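You operate a simulated robot arm through the tools that you are given. There is no shell and no other tool.

You are at the controls of a simulated robot arm. One attempt, no reset.

Task
Switch the fan off and wipe the lint off its base.
Fine: wait till the fan stands still, then turn its head straight; use the green pad and put it back. What is to be rubbed or washed off counts as gone when no trace of it is left.

It is judged by the outcome, as a careful person would: the job done as asked, and still so three seconds after it is handed in. It fails if anything else is knocked over, pushed out of place, dropped, spilled or broken.

Robot
A 6-joint arm with a four-finger gripper, fixed in place. Base frame: the origin is at the foot of the arm, x ahead of it, y to its left, z up; the work surface is at about z = 0.78. Lengths are in m, angles in rad, forces in N, time in s.
With the tool pointing down near the work surface it reaches from about 0.26 to 0.68 m from the base axis. Its first joint turns from -2.897 to 2.897 rad. Payload 3.43 kg.
The TCP is the grasp point between the finger pads, 0.03 m short of the fingertips. In the tool frame z runs along the fingers and y along their closing line. Largest opening 0.12 m; the body of the gripper starts 0.085 m behind the TCP.
Orientation is that of the tool frame in the base frame, as a unit quaternion [x, y, z, w]. With the fingers straight down and closing along the base's y, the tool's x points along the base's -x, its y along +y and its z along -z.

Tools
- The arm moves only by the tool drive_tool. Its argument "deltas" is a list that holds one entry, the list of rows, each a list of 7 numbers: the shift along the tool's x, y, z in m, then the turn, a rotation vector about the tool's x, y, z in rad, then the finger opening in m, from 0 to 0.12. In form: [[[dx, dy, dz, rx, ry, rz, fingers], ...]]. A call has 1 to 20 rows; each row is the pose to reach, as a shift and turn from the pose commanded when the call began, along the tool's axes at that moment. Rows are played at 5 a second. More than 0.05 m and 0.15 rad between two rows, or a gripper value outside its range, and nothing of the call is played. A pose out of reach is approached as far as the arm can. The call stops where the force on the tool passes 50 N (or 10 N more than at its start, if that is more) or the arm is blocked; 0.2 s more then pass. Each finger halts on what it meets, pressing with about 30 N; the grip force reading is that of the motor and also rises with nothing between the fingers. The clock runs only during rows and for 0.2 s after the last one: add rows that repeat a pose to give the fingers time. The reply holds the time, the measured pose of the TCP, the force on the tool along the base axes, the opening and the grip force, in the units named above and with some noise, with the torque about the TCP (base axes, N m) and any sound that the robot's microphone picked up.
- Cameras (640 x 400 px; columns grow to the right, rows downward): "scene" is fixed at [0.051, 0.4988, 1.5667]; the picture's right is [-0.68, -0.73, 0.00], its down [-0.34, 0.32, -0.88] and it looks along [0.65, -0.60, -0.47] (base axes); focal length 299 px, centre (320, 200). "wrist" rides on the gripper at [0.071, -0.017, -0.12] in the tool frame; the picture's right is [0.23, 0.97, 0.00], its down [-0.81, 0.19, -0.55] and it looks along [-0.54, 0.13, 0.83] (tool axes); focal length 275 px, centre (320, 200).
- capture(camera): a new picture of that camera. It takes no simulated time.
- slide_trunk(by): slides the trunk up (or, below 0, down) by that many m; the arm rides with it, the base frame stays. It gives what a move gives, with no picture.
- pixel_to_xyz(camera, pixels): for up to 12 pixels [column, row] of the newest picture of that camera ("zoom" is the newest enlarged one), the place [x, y, z] in the base frame of the surface seen there, good to about 0.003 m. It takes no simulated time.
- zoom(camera, box): a new picture of the part [left, top, right, bottom] of that camera's present view, enlarged. It takes no simulated time.
- hand_in(): hands the job in; it is judged then, once.

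Open the gripper and draw the arm clear of the work before you hand the job in, unless the task says otherwise.

The tools are called after "Call:" by a JSON object that holds its "api" and its "payload". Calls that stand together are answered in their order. drive_tool: Moves the arm, as the interface text tells. Its arguments: {"type":"object","properties":{"deltas":{"type":"array"}},"required":["deltas"]} The other tools are called the same way: slide_trunk (by) slides the trunk up or down; capture (camera) takes a picture; pixel_to_xyz (camera, pixels) gives the place of the surface under pixels of a picture; zoom (camera, box) takes an enlarged picture of a part of a camera's view; hand_in () hands the job in.

At the start:

```text
t: 0.0
tcp_pos: [0.4758, 0.1028, 1.4641]
tcp_rot: [0.001, 1.0, 0.001, 0.0]
ft_force: [0.6, 1.3, -0.4]
moment: [0.03, 0.04, 0.03]
finger_gap: 0.1201
grasp_force: 0.2
trunk travel left (down, up): [-0.15, 0.29]
```

scene: 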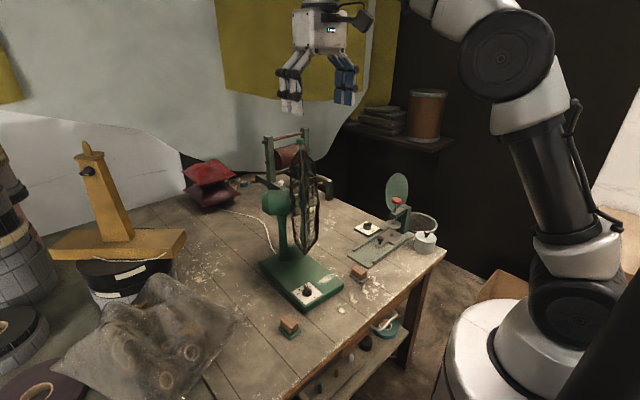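
wrist: 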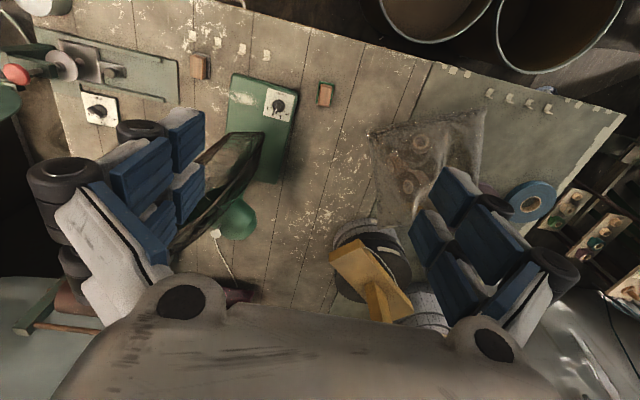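

I see the green fan around (295,200) in the scene view with a knob on its base at (307,290), and two small pads at (289,326) and (358,273). I'll zoom in on both to tell them apart.

Call:
{"api": "zoom", "payload": {"camera": "scene", "box": [230, 120, 390, 220]}}

Call:
{"api": "zoom", "payload": {"camera": "scene", "box": [240, 240, 400, 340]}}

Call:
{"api": "zoom", "payload": {"camera": "wrist", "box": [180, 40, 380, 165]}}

```text
4.00 times, centred on (310, 170) of scene
```

zoom: 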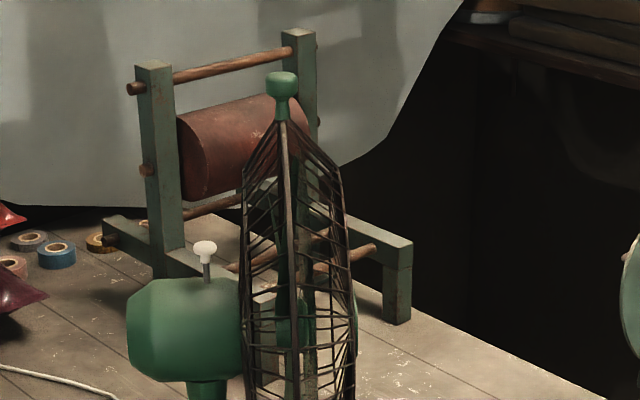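

```text
4.00 times, centred on (320, 290) of scene
```

zoom: 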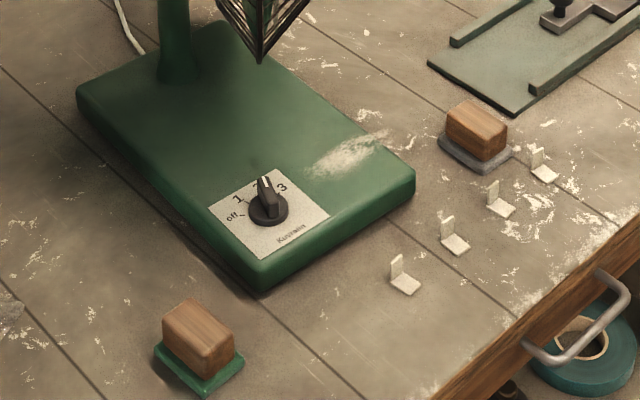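

```text
3.20 times, centred on (280, 102) of wrist
```

zoom: 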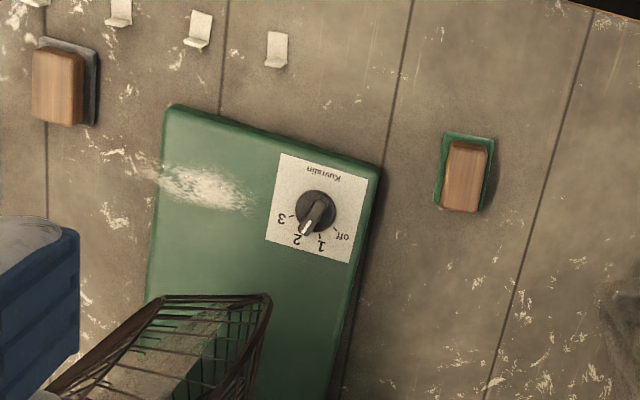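

The wrist zoom shows the knob pointing at "2" with off at (343,237), the lint at about (205,187), and the green pad at (465,175). I'll get the coordinates of these.

Call:
{"api": "pixel_to_xyz", "payload": {"camera": "zoom", "pixels": [[316, 208], [304, 230], [343, 237], [285, 217], [298, 240], [320, 245], [465, 175], [205, 187], [165, 110], [380, 172], [440, 205], [495, 140]]}}

Call:
{"api": "pixel_to_xyz", "payload": {"camera": "scene", "pixels": [[307, 290], [289, 322], [289, 334], [276, 204], [282, 183], [300, 143], [303, 248], [283, 230], [318, 200], [358, 272], [262, 262], [343, 285]]}}

```text
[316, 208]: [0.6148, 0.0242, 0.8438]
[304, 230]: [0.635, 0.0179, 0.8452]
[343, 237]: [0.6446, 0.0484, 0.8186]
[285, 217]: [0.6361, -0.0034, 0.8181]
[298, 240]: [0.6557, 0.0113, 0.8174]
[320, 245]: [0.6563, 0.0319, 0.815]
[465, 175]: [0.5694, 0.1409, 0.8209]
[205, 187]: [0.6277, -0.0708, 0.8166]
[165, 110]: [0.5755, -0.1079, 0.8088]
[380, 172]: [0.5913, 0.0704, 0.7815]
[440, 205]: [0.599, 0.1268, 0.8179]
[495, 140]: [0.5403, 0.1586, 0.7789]
```

```text
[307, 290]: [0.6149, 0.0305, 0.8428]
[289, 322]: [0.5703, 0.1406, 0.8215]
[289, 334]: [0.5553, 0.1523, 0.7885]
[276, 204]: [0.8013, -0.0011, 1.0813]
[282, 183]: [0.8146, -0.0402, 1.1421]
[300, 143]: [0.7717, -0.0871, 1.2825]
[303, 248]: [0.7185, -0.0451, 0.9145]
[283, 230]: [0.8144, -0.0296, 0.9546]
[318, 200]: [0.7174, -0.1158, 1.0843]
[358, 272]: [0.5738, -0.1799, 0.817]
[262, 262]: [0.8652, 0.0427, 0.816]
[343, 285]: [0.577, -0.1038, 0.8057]
```

Next I'll measure the cage and head geometry in both views, since the cage edge may overhang the knob.

Call:
{"api": "zoom", "payload": {"camera": "wrist", "box": [140, 100, 340, 280]}}

Call:
{"api": "pixel_to_xyz", "payload": {"camera": "scene", "pixels": [[301, 151], [291, 170], [315, 167], [305, 250], [293, 245], [319, 200], [303, 200], [294, 200], [264, 197], [269, 213], [281, 193], [318, 240]]}}

Call:
{"api": "pixel_to_xyz", "payload": {"camera": "wrist", "pixels": [[262, 133], [230, 132], [250, 172], [200, 220], [178, 245], [237, 220], [216, 234], [240, 235], [172, 237], [225, 205], [256, 215], [262, 150]]}}

```text
2.22 times, centred on (240, 190) of wrist
```

zoom: 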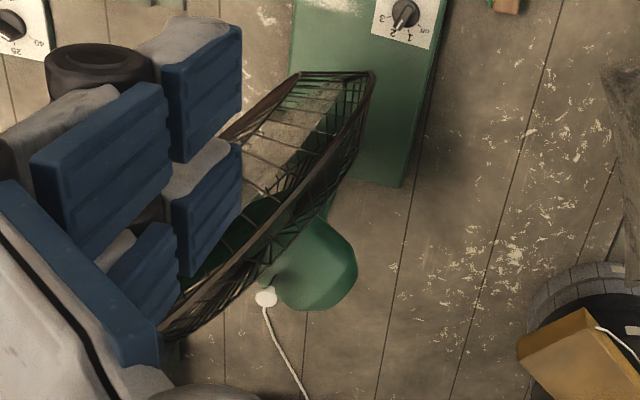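

```text
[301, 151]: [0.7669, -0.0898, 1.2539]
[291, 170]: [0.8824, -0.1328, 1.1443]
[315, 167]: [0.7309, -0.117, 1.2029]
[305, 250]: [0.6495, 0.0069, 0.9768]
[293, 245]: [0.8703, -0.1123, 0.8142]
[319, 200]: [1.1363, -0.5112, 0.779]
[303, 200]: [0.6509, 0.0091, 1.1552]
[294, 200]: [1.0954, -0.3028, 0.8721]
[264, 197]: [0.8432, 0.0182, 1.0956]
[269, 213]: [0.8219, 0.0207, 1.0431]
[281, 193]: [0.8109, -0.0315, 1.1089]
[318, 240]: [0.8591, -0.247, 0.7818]
```

```text
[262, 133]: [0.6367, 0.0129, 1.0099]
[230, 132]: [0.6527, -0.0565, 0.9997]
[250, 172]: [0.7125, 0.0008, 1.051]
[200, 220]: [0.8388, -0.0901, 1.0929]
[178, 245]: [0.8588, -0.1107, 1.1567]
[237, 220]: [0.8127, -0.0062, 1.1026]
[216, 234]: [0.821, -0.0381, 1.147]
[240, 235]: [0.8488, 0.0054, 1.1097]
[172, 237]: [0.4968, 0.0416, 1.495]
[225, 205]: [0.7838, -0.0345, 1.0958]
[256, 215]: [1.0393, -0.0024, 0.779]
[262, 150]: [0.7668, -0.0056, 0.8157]
```

The near edge of the cage (about (0.64, 0.01, 1.0–1.16)) hangs almost over the knob at (0.615, 0.026). I'll let a couple of seconds pass without moving to see whether the head oscillates.

Call:
{"api": "drive_tool", "payload": {"deltas": [[[0, 0, 0, 0, 0, 0, 0.12], [0, 0, 0, 0, 0, 0, 0.12], [0, 0, 0, 0, 0, 0, 0.12], [0, 0, 0, 0, 0, 0, 0.12], [0, 0, 0, 0, 0, 0, 0.12], [0, 0, 0, 0, 0, 0, 0.12], [0, 0, 0, 0, 0, 0, 0.12], [0, 0, 0, 0, 0, 0, 0.12]]]}}

Call:
{"api": "zoom", "payload": {"camera": "scene", "box": [230, 120, 390, 220]}}

Call:
{"api": "capture", "payload": {"camera": "wrist"}}

```text
t: 1.8
tcp_pos: [0.4755, 0.1022, 1.4641]
tcp_rot: [0.0, 1.0, 0.0, -0.001]
ft_force: [-0.5, -0.1, 0.4]
moment: [-0.02, -0.01, 0.02]
finger_gap: 0.12
grasp_force: 0.1
trunk travel left (down, up): [-0.15, 0.29]
```

```text
4.00 times, centred on (310, 170) of scene
```

zoom: 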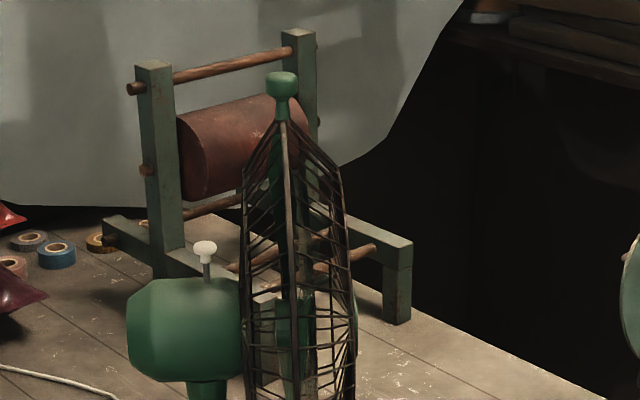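

```text
taken
```

wrist: 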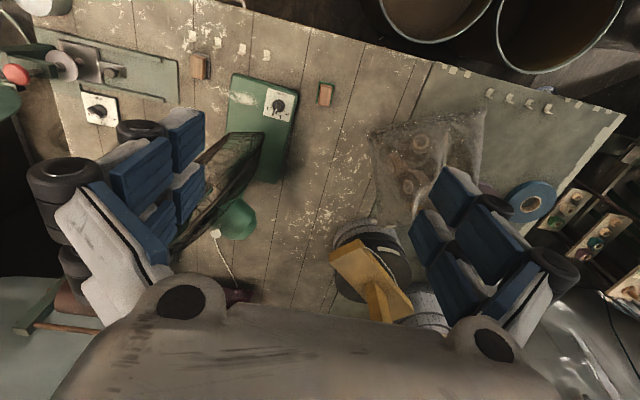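

The head doesn't oscillate; only the blades moved, so the fan is running. To stay clear of the cage I'll approach the knob with the tool tilted outward, first descending at x≈0.46, well clear of the cage, for a closer look.

Call:
{"api": "drive_tool", "payload": {"deltas": [[[0.002, -0.005, 0.045, 0, -0.06, 0, 0.1], [0.004, -0.01, 0.09, 0, -0.12, 0, 0.08], [0.006, -0.015, 0.135, 0, -0.18, 0, 0.06], [0.008, -0.02, 0.18, 0, -0.24, 0, 0.05], [0.01, -0.025, 0.225, 0, -0.3, 0, 0.05], [0.012, -0.03, 0.27, 0, -0.36, 0, 0.05], [0.014, -0.035, 0.315, 0, -0.42, 0, 0.05], [0.016, -0.04, 0.36, 0, -0.48, 0, 0.05], [0.018, -0.045, 0.4, 0, -0.54, 0, 0.05], [0.02, -0.05, 0.43, 0, -0.6, 0, 0.05], [0.02, -0.05, 0.43, 0, -0.6, 0, 0.05]]]}}

Call:
{"api": "capture", "payload": {"camera": "scene"}}

Call:
{"api": "capture", "payload": {"camera": "wrist"}}

```text
t: 4.2
tcp_pos: [0.4537, 0.0416, 1.0342]
tcp_rot: [0.046, 0.955, -0.006, 0.293]
ft_force: [0.9, 7.6, 1.4]
moment: [-0.44, 0.1, -0.11]
finger_gap: 0.0501
grasp_force: 0.1
out of reach, approached as far as the arm can: row 9
trunk travel left (down, up): [-0.15, 0.29]
```

```text
taken
```

scene: 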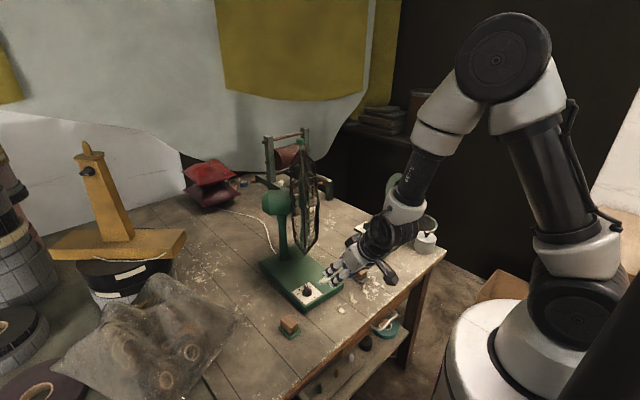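

```text
taken
```

wrist: 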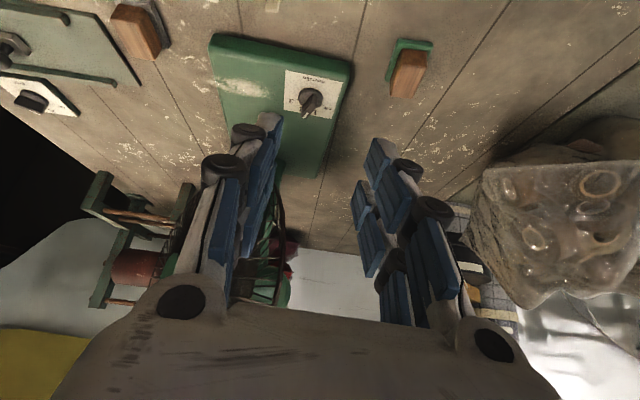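

The arm settled at (0.454, 0.042, 1.034), slightly off its commanded pose with a 7.6 N sideways reading. I'll hold still briefly to see if that's only transient.

Call:
{"api": "drive_tool", "payload": {"deltas": [[[0, 0, 0, 0, 0, 0, 0.05], [0, 0, 0, 0, 0, 0, 0.05]]]}}

Call:
{"api": "zoom", "payload": {"camera": "wrist", "box": [200, 20, 440, 170]}}

Call:
{"api": "zoom", "payload": {"camera": "scene", "box": [270, 180, 430, 320]}}

```text
t: 4.8
tcp_pos: [0.4561, 0.052, 1.0347]
tcp_rot: [0.0, 0.956, -0.002, 0.294]
ft_force: [0.6, -0.1, 0.2]
moment: [0.0, -0.02, 0.0]
finger_gap: 0.0496
grasp_force: 0.0
trunk travel left (down, up): [-0.15, 0.29]
```

```text
2.67 times, centred on (320, 95) of wrist
```

zoom: 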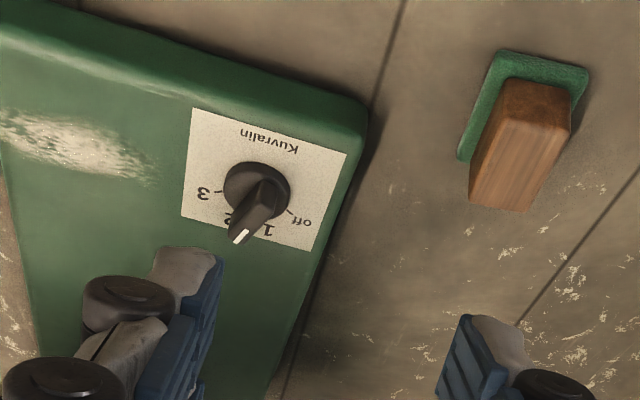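

```text
2.86 times, centred on (350, 250) of scene
```

zoom: 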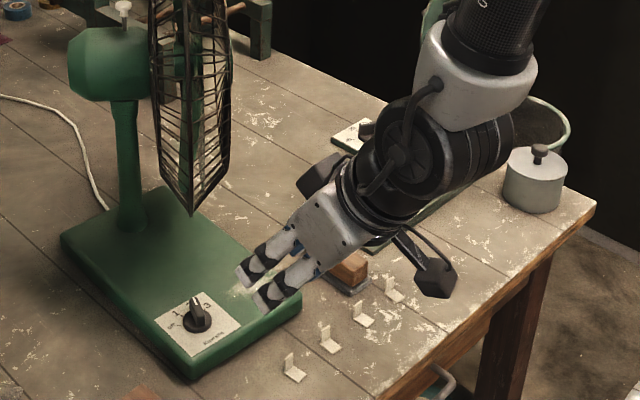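

It settled cleanly at (0.456, 0.052, 1.035) with no load. The knob is clearly visible now, so I'll get precise coordinates for its handle, disc and label marks.

Call:
{"api": "zoom", "payload": {"camera": "wrist", "box": [270, 55, 350, 125]}}

```text
5.71 times, centred on (310, 90) of wrist
```

zoom: 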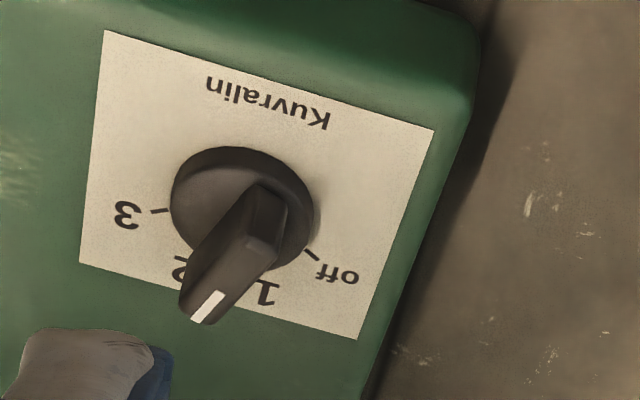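

Call:
{"api": "pixel_to_xyz", "payload": {"camera": "zoom", "pixels": [[238, 240], [205, 305], [228, 275], [270, 215], [186, 205], [235, 162], [308, 220], [312, 255], [158, 210], [290, 310], [270, 193], [250, 280]]}}

```text
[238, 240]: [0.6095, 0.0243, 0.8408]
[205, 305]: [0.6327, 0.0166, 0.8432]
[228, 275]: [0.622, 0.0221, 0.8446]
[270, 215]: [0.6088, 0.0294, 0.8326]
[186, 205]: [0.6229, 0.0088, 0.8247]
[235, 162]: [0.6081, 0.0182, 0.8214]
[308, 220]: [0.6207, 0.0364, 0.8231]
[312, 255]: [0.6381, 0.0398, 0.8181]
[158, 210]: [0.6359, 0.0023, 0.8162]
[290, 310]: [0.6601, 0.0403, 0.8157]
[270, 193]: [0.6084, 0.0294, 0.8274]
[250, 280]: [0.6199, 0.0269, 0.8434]
```

Knob centre works out to (0.620, 0.023), handle top z≈0.844, pointing at −0.4 rad. The "off" tick sits at about +0.73 rad, so I need roughly +1.1 rad counter-clockwise. I'll move to a pre-grip pose aligned with the handle, 8 cm back along the tool axis.

Call:
{"api": "drive_tool", "payload": {"deltas": [[[-0.007, -0.0013, 0.0373, 0.0565, 0, 0.0825, 0.05], [-0.0138, -0.0027, 0.0746, 0.113, 0, 0.165, 0.05], [-0.0206, -0.004, 0.1118, 0.1695, 0, 0.2475, 0.05], [-0.0275, -0.0053, 0.1491, 0.226, 0, 0.33, 0.05], [-0.0275, -0.0053, 0.1491, 0.226, 0, 0.33, 0.05]]]}}

Call:
{"api": "capture", "payload": {"camera": "wrist"}}

Call:
{"api": "zoom", "payload": {"camera": "scene", "box": [250, 200, 410, 320]}}

```text
t: 6.0
tcp_pos: [0.5629, 0.0485, 0.9255]
tcp_rot: [0.19, 0.936, -0.059, 0.289]
ft_force: [0.2, -0.6, 1.1]
moment: [-0.03, 0.0, 0.0]
finger_gap: 0.0499
grasp_force: 0.1
trunk travel left (down, up): [-0.15, 0.29]
```

```text
taken
```

wrist: 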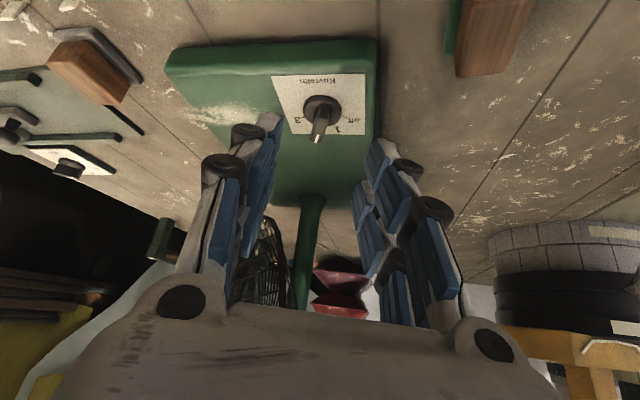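

```text
3.33 times, centred on (330, 260) of scene
```

zoom: 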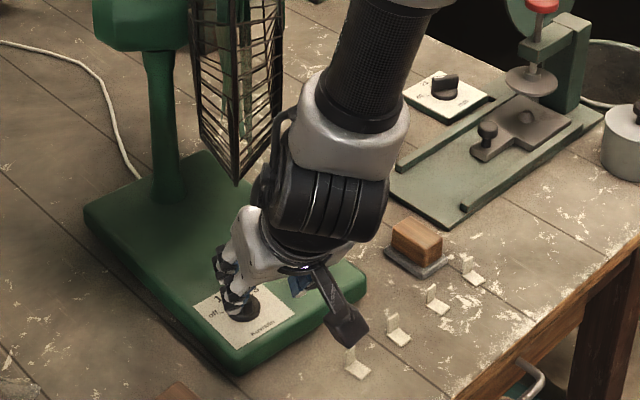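

Aligned well: the knob sits at (320,115) between the fingers. I'll advance 8 cm along the tool axis slowly and check before closing.

Call:
{"api": "drive_tool", "payload": {"deltas": [[[0, 0, 0.02, 0, 0, 0, 0.05], [0, 0, 0.04, 0, 0, 0, 0.05], [0, 0, 0.06, 0, 0, 0, 0.05], [0, 0, 0.07, 0, 0, 0, 0.05], [0, 0, 0.08, 0, 0, 0, 0.05], [0, 0, 0.08, 0, 0, 0, 0.05]]]}}

Call:
{"api": "zoom", "payload": {"camera": "wrist", "box": [220, 80, 420, 205]}}

Call:
{"api": "zoom", "payload": {"camera": "scene", "box": [250, 230, 370, 320]}}

```text
t: 7.4
tcp_pos: [0.6036, 0.0294, 0.8602]
tcp_rot: [0.19, 0.936, -0.059, 0.289]
ft_force: [-0.2, -0.1, -0.9]
moment: [0.02, -0.02, 0.01]
finger_gap: 0.0499
grasp_force: 0.0
trunk travel left (down, up): [-0.15, 0.29]
```

```text
3.20 times, centred on (320, 142) of wrist
```

zoom: 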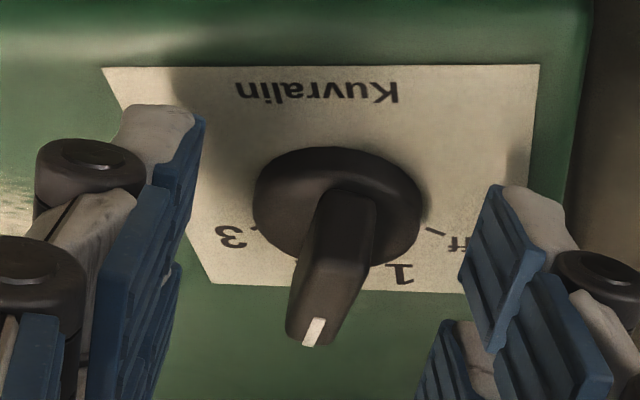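

```text
4.44 times, centred on (310, 275) of scene
```

zoom: 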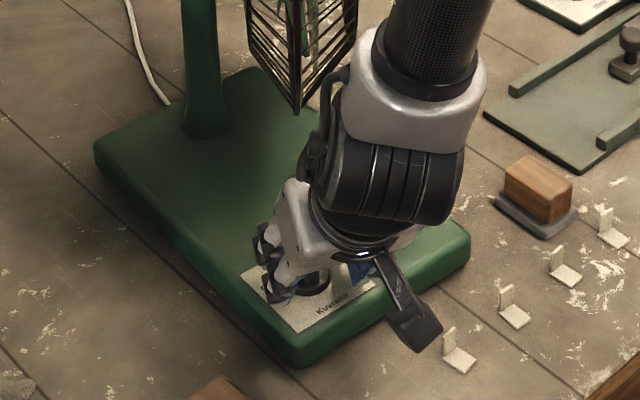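

The handle lies centred between the fingertips, so I'll close on it.

Call:
{"api": "drive_tool", "payload": {"deltas": [[[0, 0, 0, 0, 0, 0, 0.03], [0, 0, 0, 0, 0, 0, 0.015], [0, 0, 0, 0, 0, 0, 0.0], [0, 0, 0, 0, 0, 0, 0.0], [0, 0, 0, 0, 0, 0, 0.0]]]}}

Call:
{"api": "zoom", "payload": {"camera": "wrist", "box": [220, 80, 420, 205]}}

```text
t: 8.6
tcp_pos: [0.6051, 0.0306, 0.8609]
tcp_rot: [0.188, 0.937, -0.059, 0.29]
ft_force: [1.4, 10.2, 0.0]
moment: [-0.43, -0.39, -0.07]
finger_gap: 0.0108
grasp_force: 30.0
trunk travel left (down, up): [-0.15, 0.29]
```

```text
3.20 times, centred on (320, 142) of wrist
```

zoom: 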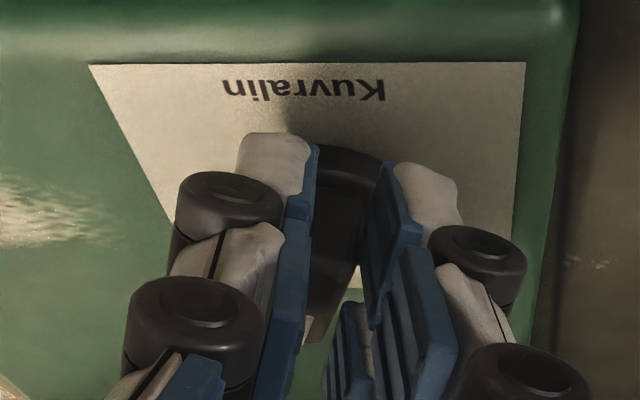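

Gripped (gap 0.0108 m, 30 N). I'll turn the handle counter-clockwise about the vertical knob axis, first half to about +0.5 rad, and check.

Call:
{"api": "drive_tool", "payload": {"deltas": [[[0.0006, 0.0016, -0.0004, 0, 0, 0, 0.0], [0.00056, -5e-05, -0.00038, -0.0565, 0, -0.0825, 0.0], [0.00035, -0.00172, -0.00024, -0.113, 0, -0.165, 0.0], [0, -0.00337, 0, -0.1694, 0, -0.2476, 0.0], [-0.00048, -0.00496, 0.00033, -0.2258, 0, -0.3301, 0.0], [-0.00109, -0.0065, 0.00075, -0.2823, 0, -0.4126, 0.0]]]}}

Call:
{"api": "zoom", "payload": {"camera": "wrist", "box": [220, 80, 420, 205]}}

```text
t: 10.0
tcp_pos: [0.6039, 0.0365, 0.86]
tcp_rot: [0.026, 0.956, -0.013, 0.292]
ft_force: [-0.3, -2.9, -0.5]
moment: [0.03, 0.11, -0.06]
finger_gap: 0.0111
grasp_force: 30.1
out of reach, approached as far as the arm can: row 5, 6
trunk travel left (down, up): [-0.15, 0.29]
```

```text
3.20 times, centred on (320, 142) of wrist
```

zoom: 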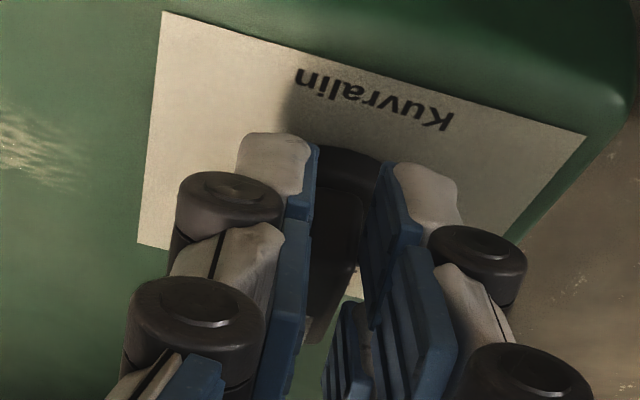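

The arm hit its reach limit on rows 5–6, and the TCP y reads 0.0365 instead of about 0.025. I need to check whether the base got dragged sideways, by comparing the base corners in the scene.

Call:
{"api": "capture", "payload": {"camera": "scene"}}

Call:
{"api": "zoom", "payload": {"camera": "scene", "box": [240, 240, 400, 340]}}

```text
taken
```

scene: 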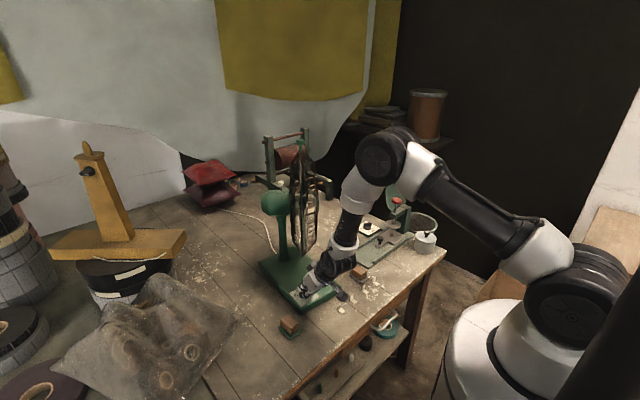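

```text
4.00 times, centred on (320, 290) of scene
```

zoom: 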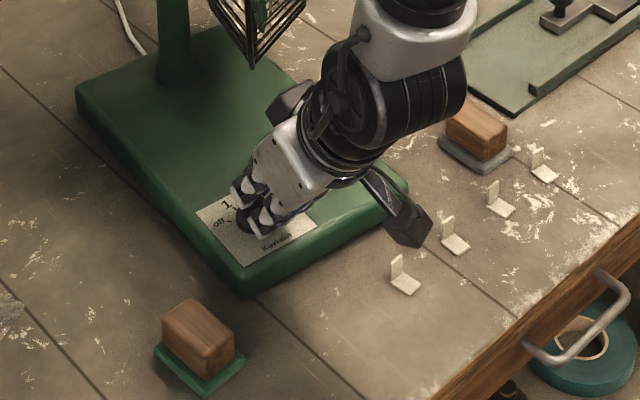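

The base front corner moved from about (260,290) to (243,295) in the zoom, so the unreachable rows dragged the base about 1 cm toward +y. I'm still gripping the knob, so I can bring it back. First a zero-shift row, to learn what pose the controller takes as its reference.

Call:
{"api": "drive_tool", "payload": {"deltas": [[[0, 0, 0, 0, 0, 0, 0.0]]]}}

Call:
{"api": "zoom", "payload": {"camera": "scene", "box": [240, 240, 400, 340]}}

```text
t: 10.4
tcp_pos: [0.6034, 0.0371, 0.8599]
tcp_rot: [0.026, 0.956, -0.014, 0.292]
ft_force: [-2.2, -0.5, -0.1]
moment: [0.11, 0.35, 0.03]
finger_gap: 0.0108
grasp_force: 29.4
trunk travel left (down, up): [-0.15, 0.29]
```

```text
4.00 times, centred on (320, 290) of scene
```

zoom: 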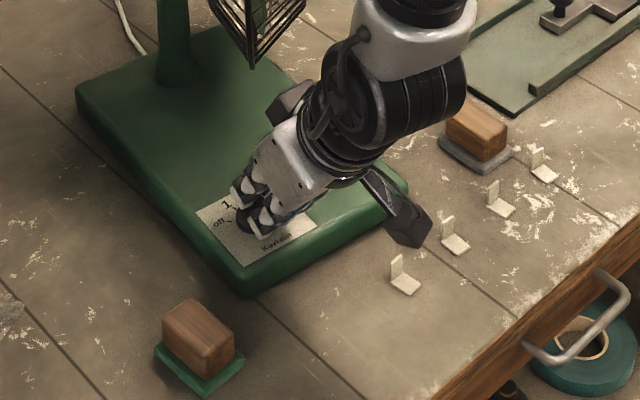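

The controller takes the reached pose as its reference. I'll release the knob, back straight out along the tool axis, and then lower the trunk. That flattens the forearm, so the wrist stays clear of the alignment limit when I regrip and pull the base back.

Call:
{"api": "drive_tool", "payload": {"deltas": [[[0, 0, 0, 0, 0, 0, 0.025], [0, 0, 0, 0, 0, 0, 0.05], [0, 0, 0, 0, 0, 0, 0.05], [0, 0, -0.02, 0, 0, 0, 0.05], [0, 0, -0.05, 0, 0, 0, 0.05], [0, 0, -0.085, 0, 0, 0, 0.05], [0, 0, -0.12, 0, 0, 0, 0.05], [0, 0, -0.155, 0, 0, 0, 0.05], [0, 0, -0.19, 0, 0, 0, 0.05], [0, 0, -0.22, 0, 0, 0, 0.05]]]}}

Call:
{"api": "capture", "payload": {"camera": "scene"}}

Call:
{"api": "capture", "payload": {"camera": "wrist"}}

```text
t: 12.6
tcp_pos: [0.481, 0.0449, 1.0442]
tcp_rot: [0.026, 0.955, -0.013, 0.295]
ft_force: [-0.2, -0.3, -0.6]
moment: [0.02, -0.03, -0.02]
finger_gap: 0.0501
grasp_force: 0.0
trunk travel left (down, up): [-0.15, 0.29]
```

```text
taken
```

scene: 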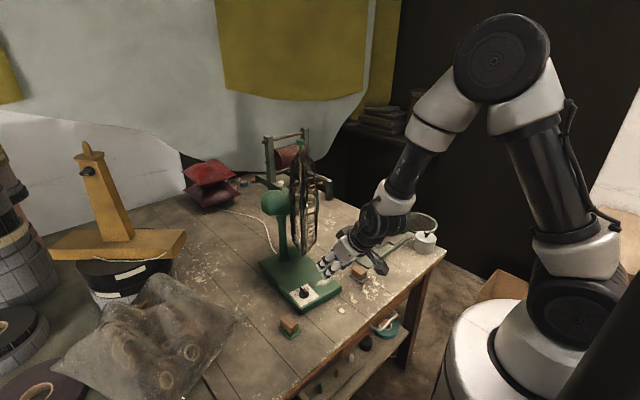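

```text
taken
```

wrist: 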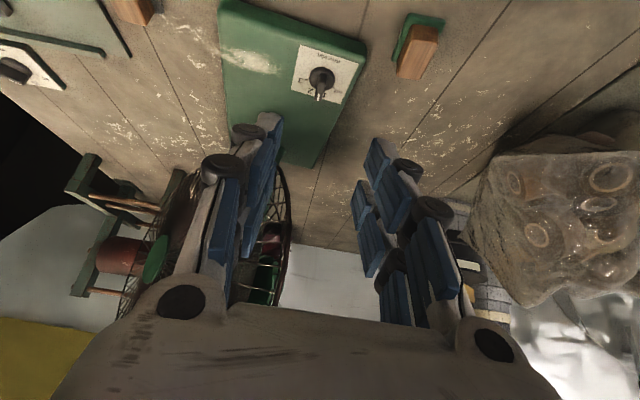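

Released cleanly with no load. I'll look closely at the knob position and at the head, which seems slightly rotated along with the base.

Call:
{"api": "zoom", "payload": {"camera": "wrist", "box": [280, 40, 360, 110]}}

Call:
{"api": "pixel_to_xyz", "payload": {"camera": "zoom", "pixels": [[310, 220], [318, 330], [312, 260]]}}

Call:
{"api": "zoom", "payload": {"camera": "scene", "box": [230, 120, 390, 320]}}

```text
5.71 times, centred on (320, 75) of wrist
```

zoom: 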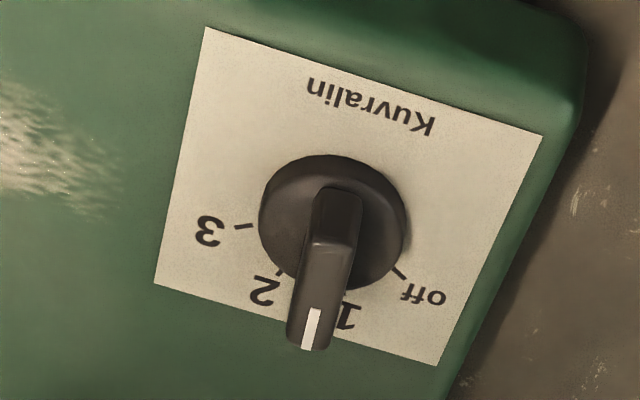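

```text
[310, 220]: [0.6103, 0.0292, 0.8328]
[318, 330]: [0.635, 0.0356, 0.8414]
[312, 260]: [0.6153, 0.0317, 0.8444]
```

```text
2.00 times, centred on (310, 220) of scene
```

zoom: 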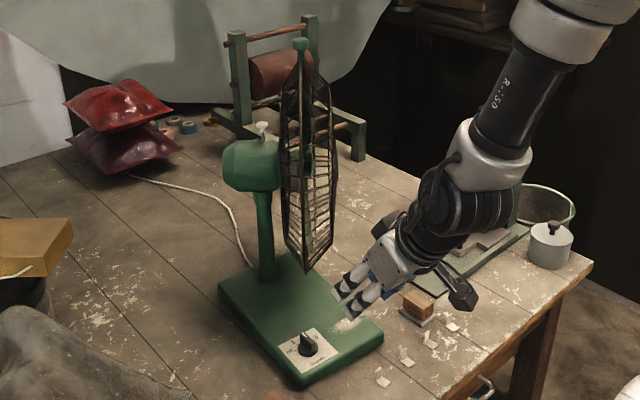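

The knob now points between "2" and "1", slightly on the way. I'll slide the trunk down 0.15 m; the TCP will end at about z 0.89, in front of the base and well above the table.

Call:
{"api": "slide_trunk", "payload": {"by": -0.13}}

Call:
{"api": "capture", "payload": {"camera": "scene"}}

Call:
{"api": "capture", "payload": {"camera": "wrist"}}

```text
t: 14.2
tcp_pos: [0.4818, 0.0454, 0.9148]
tcp_rot: [0.026, 0.955, -0.014, 0.294]
ft_force: [-0.7, -1.0, 0.0]
moment: [-0.01, 0.0, 0.01]
finger_gap: 0.0503
grasp_force: 0.1
trunk travel left (down, up): [-0.02, 0.42]
```

```text
taken
```

scene: 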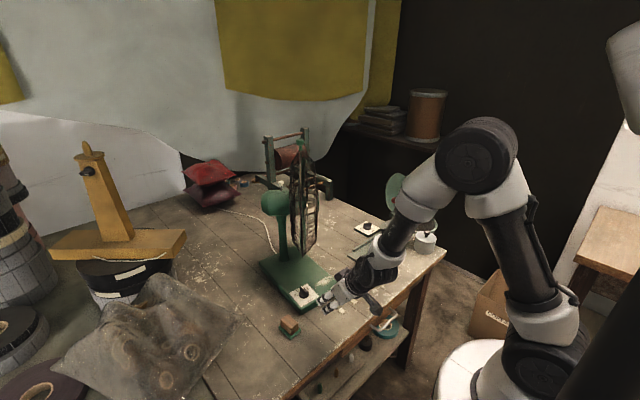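

```text
taken
```

wrist: 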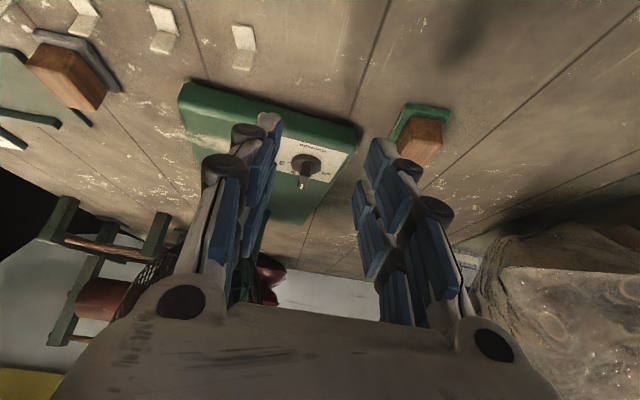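

The TCP is now at (0.482, 0.045, 0.915). I'll measure the knob position again from here.

Call:
{"api": "zoom", "payload": {"camera": "wrist", "box": [260, 130, 360, 200]}}

Call:
{"api": "zoom", "payload": {"camera": "scene", "box": [280, 270, 345, 315]}}

Call:
{"api": "pixel_to_xyz", "payload": {"camera": "scene", "pixels": [[300, 312], [341, 288], [260, 265], [304, 292], [305, 287], [300, 308], [337, 285], [264, 264]]}}

```text
5.71 times, centred on (310, 165) of wrist
```

zoom: 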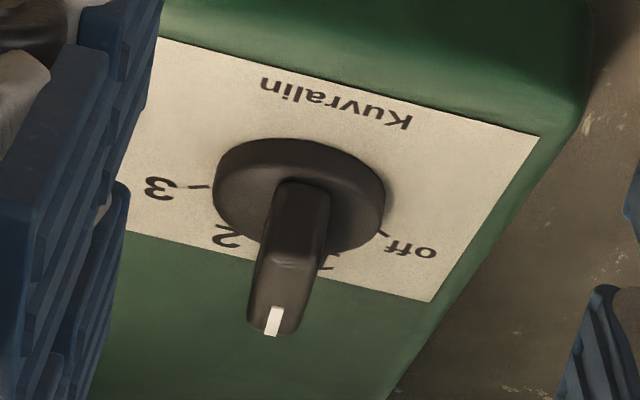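

```text
8.89 times, centred on (312, 292) of scene
```

zoom: 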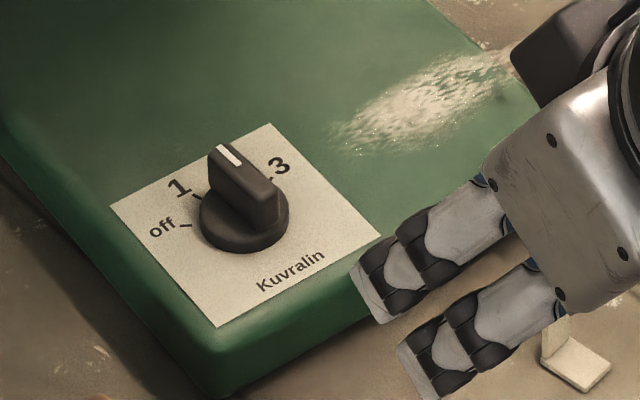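

```text
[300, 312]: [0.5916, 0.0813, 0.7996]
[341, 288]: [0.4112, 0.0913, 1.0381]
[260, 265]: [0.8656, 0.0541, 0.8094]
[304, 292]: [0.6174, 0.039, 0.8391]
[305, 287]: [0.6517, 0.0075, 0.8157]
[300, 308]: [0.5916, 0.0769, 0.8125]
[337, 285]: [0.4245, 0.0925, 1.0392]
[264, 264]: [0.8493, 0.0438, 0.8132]
```

I'll pull coordinates from that scene zoom: the handle tip (228,155), tail (275,200), disc edges, and the ticks.

Call:
{"api": "pixel_to_xyz", "payload": {"camera": "zoom", "pixels": [[230, 156], [246, 180], [268, 200], [202, 222], [287, 218], [245, 248], [188, 226], [196, 197], [262, 168], [110, 205], [378, 237], [215, 325]]}}

Call:
{"api": "pixel_to_xyz", "payload": {"camera": "wrist", "pixels": [[307, 183], [311, 167], [319, 171], [303, 157], [298, 165], [327, 169]]}}

```text
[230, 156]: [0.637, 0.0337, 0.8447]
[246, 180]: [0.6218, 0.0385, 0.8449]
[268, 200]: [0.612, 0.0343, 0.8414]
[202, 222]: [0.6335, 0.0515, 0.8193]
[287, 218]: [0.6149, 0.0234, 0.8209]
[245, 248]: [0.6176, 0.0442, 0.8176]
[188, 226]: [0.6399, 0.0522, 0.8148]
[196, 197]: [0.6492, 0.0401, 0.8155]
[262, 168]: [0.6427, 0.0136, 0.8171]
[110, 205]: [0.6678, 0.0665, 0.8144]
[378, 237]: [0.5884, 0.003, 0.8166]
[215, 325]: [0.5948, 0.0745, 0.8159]
```

```text
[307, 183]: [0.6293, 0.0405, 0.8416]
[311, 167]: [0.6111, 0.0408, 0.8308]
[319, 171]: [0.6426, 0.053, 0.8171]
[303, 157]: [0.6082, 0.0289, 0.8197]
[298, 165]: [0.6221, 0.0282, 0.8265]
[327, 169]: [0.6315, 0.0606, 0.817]
```

The knob centre is now at about (0.6206, 0.0357), with the handle nearly along x. I'll move to 6 cm behind the grip point in the same orientation and check that it's fully reachable from this trunk height.

Call:
{"api": "drive_tool", "payload": {"deltas": [[[-0.0235, -0.0007, 0.0179, 0, 0, 0, 0.05], [-0.047, -0.0013, 0.0358, 0, 0, 0, 0.05], [-0.0706, -0.002, 0.0537, 0, 0, 0, 0.05], [-0.0706, -0.002, 0.0537, 0, 0, 0, 0.05]]]}}

Call:
{"api": "zoom", "payload": {"camera": "wrist", "box": [220, 80, 420, 205]}}

Call:
{"api": "capture", "payload": {"camera": "scene"}}

```text
t: 15.2
tcp_pos: [0.5708, 0.0386, 0.9102]
tcp_rot: [0.026, 0.955, -0.013, 0.294]
ft_force: [0.2, -0.2, -0.2]
moment: [-0.03, 0.05, 0.04]
finger_gap: 0.05
grasp_force: 0.0
trunk travel left (down, up): [-0.02, 0.42]
```

```text
3.20 times, centred on (320, 142) of wrist
```

zoom: 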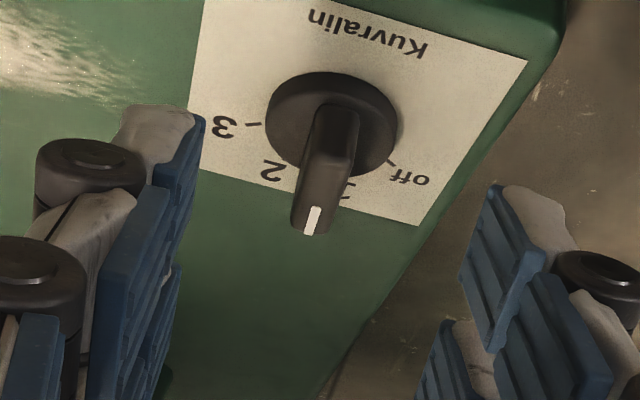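

```text
taken
```

scene: 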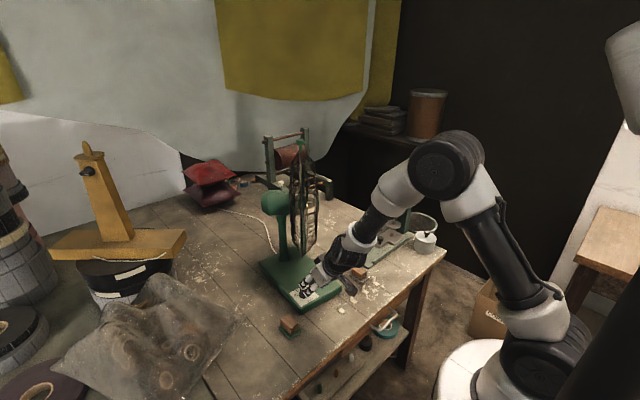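

The handle sits centred between the fingers. Before gripping, I'll dry-run the yaw sweep here (rotating in place about the vertical up to +0.85 rad) to confirm it's all reachable, then return.

Call:
{"api": "drive_tool", "payload": {"deltas": [[[0, 0, 0, -0.0671, 0, -0.0995, 0.05], [0, 0, 0, -0.1341, 0, -0.199, 0.05], [0, 0, 0, -0.2012, 0, -0.2985, 0.05], [0, 0, 0, -0.2683, 0, -0.3981, 0.05], [0, 0, 0, -0.3353, 0, -0.4976, 0.05], [0, 0, 0, -0.4024, 0, -0.5971, 0.05], [0, 0, 0, -0.475, 0, -0.7049, 0.05], [0, 0, 0, -0.475, 0, -0.7049, 0.05]]]}}

```text
t: 17.0
tcp_pos: [0.5338, 0.111, 0.8972]
tcp_rot: [-0.13, 0.956, 0.012, 0.261]
ft_force: [-0.6, -0.5, -0.3]
moment: [-0.01, 0.0, 0.02]
finger_gap: 0.05
grasp_force: 0.0
out of reach, approached as far as the arm can: row 2, 3, 4, 5, 6, 7, 8
trunk travel left (down, up): [-0.02, 0.42]
```

Good that I tested it free of the knob: the sweep isn't reachable in this arm configuration. I'll look at the arm to understand which joint limits it.

Call:
{"api": "capture", "payload": {"camera": "scene"}}

Call:
{"api": "zoom", "payload": {"camera": "scene", "box": [280, 120, 580, 320]}}

```text
taken
```

scene: 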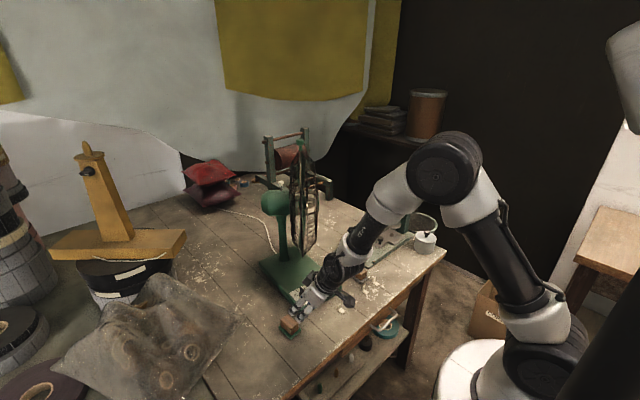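

```text
2.00 times, centred on (430, 220) of scene
```

zoom: 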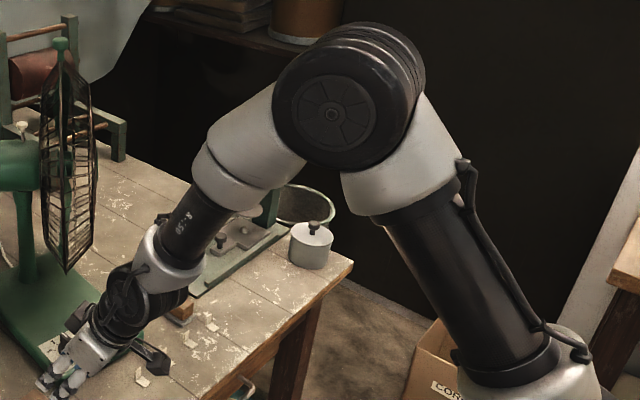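

The forearm and tool are almost collinear here (a wrist singularity). I'll measure the elbow, wrist and shoulder locations to choose a trunk height that bends the wrist properly.

Call:
{"api": "pixel_to_xyz", "payload": {"camera": "zoom", "pixels": [[333, 112], [225, 160], [190, 225], [130, 300], [90, 350], [405, 180], [450, 270], [520, 370], [120, 325], [240, 130]]}}

```text
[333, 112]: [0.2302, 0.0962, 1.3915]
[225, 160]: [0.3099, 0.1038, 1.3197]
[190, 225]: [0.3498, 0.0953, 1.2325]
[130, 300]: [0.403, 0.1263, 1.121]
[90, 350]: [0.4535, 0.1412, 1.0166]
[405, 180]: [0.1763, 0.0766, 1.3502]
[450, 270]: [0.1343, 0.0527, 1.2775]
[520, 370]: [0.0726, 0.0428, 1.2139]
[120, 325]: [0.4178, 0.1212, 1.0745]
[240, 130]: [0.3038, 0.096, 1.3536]
```

Elbow is about (0.235, 1.39) and wrist about (0.41, 1.10), so the forearm leans 0.55 rad, the same as my tool tilt. With a 0.4 rad tilt at this low trunk the wrist should bend properly. I'll back up to about (0.50, 0.06, 1.0) with tilt 0.4.

Call:
{"api": "drive_tool", "payload": {"deltas": [[[-0.0028, -0.0113, -0.0276, 0.0249, 0.0333, 0.0748, 0.05], [-0.0056, -0.0226, -0.0551, 0.0499, 0.0666, 0.1497, 0.05], [-0.0084, -0.0339, -0.0827, 0.0748, 0.0998, 0.2245, 0.05], [-0.0112, -0.0452, -0.1102, 0.0997, 0.1331, 0.2993, 0.05], [-0.0112, -0.0452, -0.1102, 0.0997, 0.1331, 0.2993, 0.05], [-0.0112, -0.0452, -0.1102, 0.0997, 0.1331, 0.2993, 0.05]]]}}

Call:
{"api": "capture", "payload": {"camera": "scene"}}

```text
t: 18.4
tcp_pos: [0.4997, 0.0575, 1.0004]
tcp_rot: [0.027, 0.98, -0.007, 0.199]
ft_force: [-0.5, -0.1, 0.4]
moment: [0.01, 0.0, 0.02]
finger_gap: 0.0499
grasp_force: 0.1
out of reach, approached as far as the arm can: row 1, 2
trunk travel left (down, up): [-0.02, 0.42]
```

```text
taken
```

scene: 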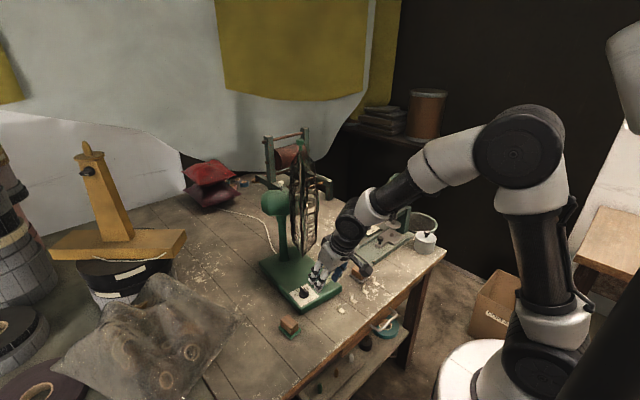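

Reached exactly, and the wrist is now bent well. I'll go to the new pre-grip pose (tilt 0.4) and dry-run the yaw sweep there and back.

Call:
{"api": "drive_tool", "payload": {"deltas": [[[-0.0158, -0.005, 0.0369, 0, 0, 0, 0.05], [-0.0317, -0.01, 0.0738, 0, 0, 0, 0.05], [-0.0475, -0.015, 0.1107, 0, 0, 0, 0.05], [-0.0475, -0.015, 0.1107, -0.0467, 0, -0.1105, 0.05], [-0.0475, -0.015, 0.1107, -0.0935, 0, -0.221, 0.05], [-0.0475, -0.015, 0.1107, -0.1402, 0, -0.3316, 0.05], [-0.0475, -0.015, 0.1107, -0.1869, 0, -0.4421, 0.05], [-0.0475, -0.015, 0.1107, -0.2336, 0, -0.5526, 0.05], [-0.0475, -0.015, 0.1107, -0.2804, 0, -0.6631, 0.05], [-0.0475, -0.015, 0.1107, -0.331, 0, -0.7829, 0.05], [-0.0475, -0.015, 0.1107, -0.331, 0, -0.7829, 0.05]]]}}

```text
t: 20.8
tcp_pos: [0.587, 0.0389, 0.9177]
tcp_rot: [-0.38, 0.903, 0.076, 0.184]
ft_force: [-0.6, 0.0, 0.6]
moment: [0.0, 0.02, -0.03]
finger_gap: 0.0498
grasp_force: 0.0
trunk travel left (down, up): [-0.02, 0.42]
```

The whole sweep is reachable. I'll rotate back to the handle's angle and take a look before advancing.

Call:
{"api": "drive_tool", "payload": {"deltas": [[[0, 0, 0, 0.0467, 0, 0.1105, 0.05], [0, 0, 0, 0.0935, 0, 0.221, 0.05], [0, 0, 0, 0.1402, 0, 0.3316, 0.05], [0, 0, 0, 0.1869, 0, 0.4421, 0.05], [0, 0, 0, 0.2336, 0, 0.5526, 0.05], [0, 0, 0, 0.2804, 0, 0.6631, 0.05], [0, 0, 0, 0.331, 0, 0.7829, 0.05], [0, 0, 0, 0.331, 0, 0.7829, 0.05]]]}}

Call:
{"api": "zoom", "payload": {"camera": "wrist", "box": [220, 80, 420, 205]}}

Call:
{"api": "zoom", "payload": {"camera": "scene", "box": [250, 180, 410, 320]}}

```text
t: 22.6
tcp_pos: [0.5875, 0.0389, 0.916]
tcp_rot: [0.026, 0.979, -0.007, 0.2]
ft_force: [0.4, 0.7, 0.5]
moment: [-0.02, 0.03, -0.02]
finger_gap: 0.05
grasp_force: 0.1
trunk travel left (down, up): [-0.02, 0.42]
```

```text
3.20 times, centred on (320, 142) of wrist
```

zoom: 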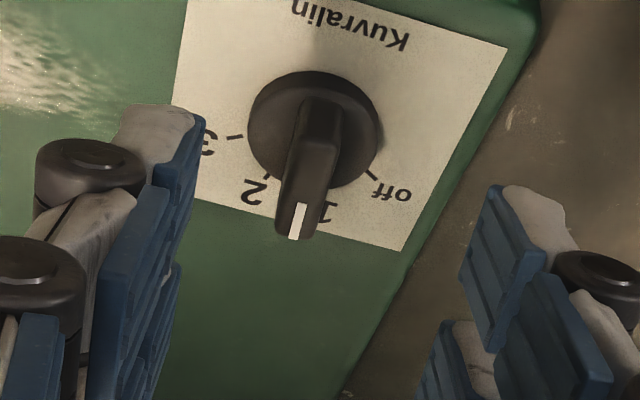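

```text
2.86 times, centred on (330, 250) of scene
```

zoom: 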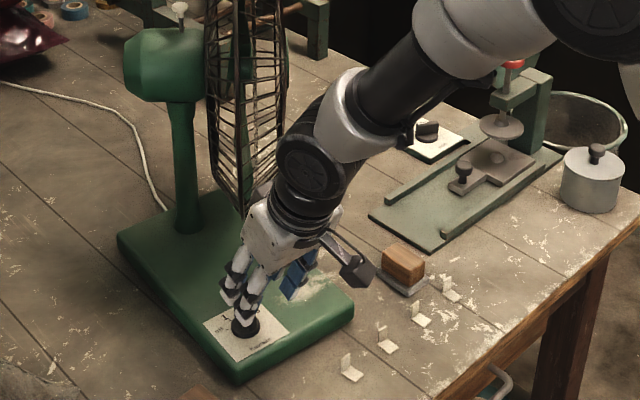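

Aligned again with no load. I'll advance to the grip depth slowly and check the centring before closing.

Call:
{"api": "drive_tool", "payload": {"deltas": [[[0.0004, -0.0002, 0.02, 0, 0, 0, 0.05], [0.0008, -0.0005, 0.04, 0, 0, 0, 0.05], [0.0012, -0.0007, 0.05, 0, 0, 0, 0.05], [0.0012, -0.0007, 0.059, 0, 0, 0, 0.05], [0.0012, -0.0007, 0.059, 0, 0, 0, 0.05]]]}}

Call:
{"api": "zoom", "payload": {"camera": "wrist", "box": [220, 80, 420, 205]}}

Call:
{"api": "zoom", "payload": {"camera": "scene", "box": [250, 180, 410, 320]}}

```text
t: 23.8
tcp_pos: [0.6083, 0.0374, 0.8621]
tcp_rot: [0.026, 0.979, -0.005, 0.2]
ft_force: [-1.0, 0.6, 0.4]
moment: [0.0, 0.0, 0.0]
finger_gap: 0.0501
grasp_force: 0.2
trunk travel left (down, up): [-0.02, 0.42]
```

```text
3.20 times, centred on (320, 142) of wrist
```

zoom: 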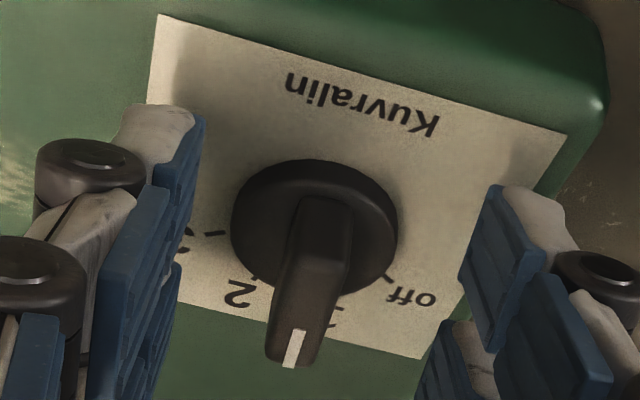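

```text
2.86 times, centred on (330, 250) of scene
```

zoom: 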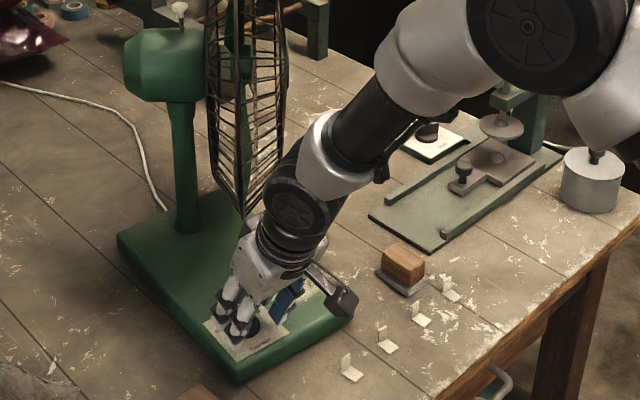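

The handle sits about 3 mm toward −y of the finger midline (compared with my first grip image), so I'll shift −3 mm and then close gently.

Call:
{"api": "drive_tool", "payload": {"deltas": [[[0, -0.003, 0, 0, 0, 0, 0.05], [0, -0.003, 0, 0, 0, 0, 0.03], [0, -0.003, 0, 0, 0, 0, 0.018], [0, -0.003, 0, 0, 0, 0, 0.014], [0, -0.003, 0, 0, 0, 0, 0.012]]]}}

Call:
{"api": "zoom", "payload": {"camera": "wrist", "box": [220, 80, 420, 205]}}

```text
t: 25.0
tcp_pos: [0.6084, 0.0357, 0.8614]
tcp_rot: [0.026, 0.979, -0.006, 0.2]
ft_force: [0.0, 3.2, -1.3]
moment: [0.06, -0.04, 0.03]
finger_gap: 0.0139
grasp_force: 1.5
trunk travel left (down, up): [-0.02, 0.42]
```

```text
3.20 times, centred on (320, 142) of wrist
```

zoom: 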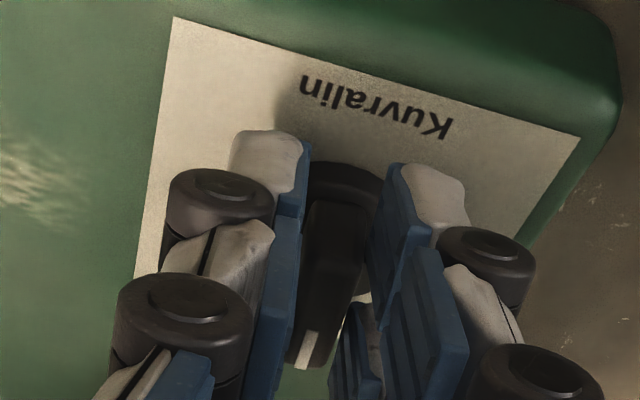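

Light contact from the +y finger only (3 N). I'll close fully, then gently pull the base back toward −y, watching the force and position.

Call:
{"api": "drive_tool", "payload": {"deltas": [[[0, 0, 0, 0, 0, 0, 0.005], [0, 0, 0, 0, 0, 0, 0.0], [0, 0, 0, 0, 0, 0, 0.0]]]}}

Call:
{"api": "zoom", "payload": {"camera": "scene", "box": [240, 240, 400, 340]}}

```text
t: 25.8
tcp_pos: [0.6083, 0.0358, 0.8623]
tcp_rot: [0.026, 0.98, -0.006, 0.199]
ft_force: [-1.6, 11.4, 2.0]
moment: [0.43, 0.71, 0.23]
finger_gap: 0.0111
grasp_force: 30.0
trunk travel left (down, up): [-0.02, 0.42]
```

```text
4.00 times, centred on (320, 290) of scene
```

zoom: 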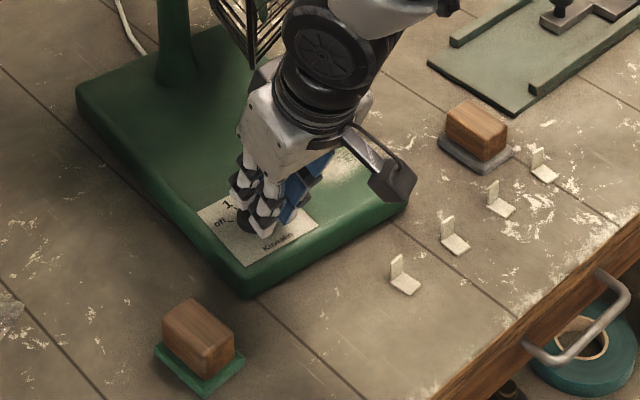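

The base holds at 11 N, so friction is a bit above that. I'll pull the gripped knob −12.7 mm along y in small steps to bring the base back where it stood.

Call:
{"api": "drive_tool", "payload": {"deltas": [[[0, -0.002, 0, 0, 0, 0, 0.0], [0, -0.004, 0, 0, 0, 0, 0.0], [0, -0.006, 0, 0, 0, 0, 0.0], [0, -0.008, 0, 0, 0, 0, 0.0], [0, -0.01, 0, 0, 0, 0, 0.0], [0, -0.0115, 0, 0, 0, 0, 0.0], [0, -0.0127, 0, 0, 0, 0, 0.0]]]}}

Call:
{"api": "zoom", "payload": {"camera": "scene", "box": [240, 240, 400, 340]}}

```text
t: 27.4
tcp_pos: [0.6065, 0.0221, 0.8618]
tcp_rot: [0.027, 0.98, -0.008, 0.199]
ft_force: [-8.2, 7.4, -0.1]
moment: [0.13, 0.17, 0.15]
finger_gap: 0.0109
grasp_force: 30.0
trunk travel left (down, up): [-0.02, 0.42]
```

```text
4.00 times, centred on (320, 290) of scene
```

zoom: 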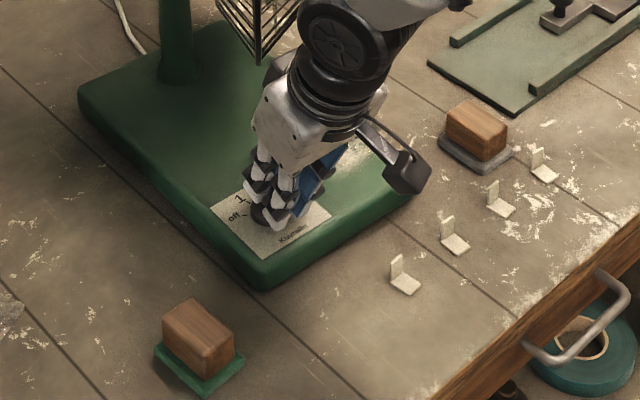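

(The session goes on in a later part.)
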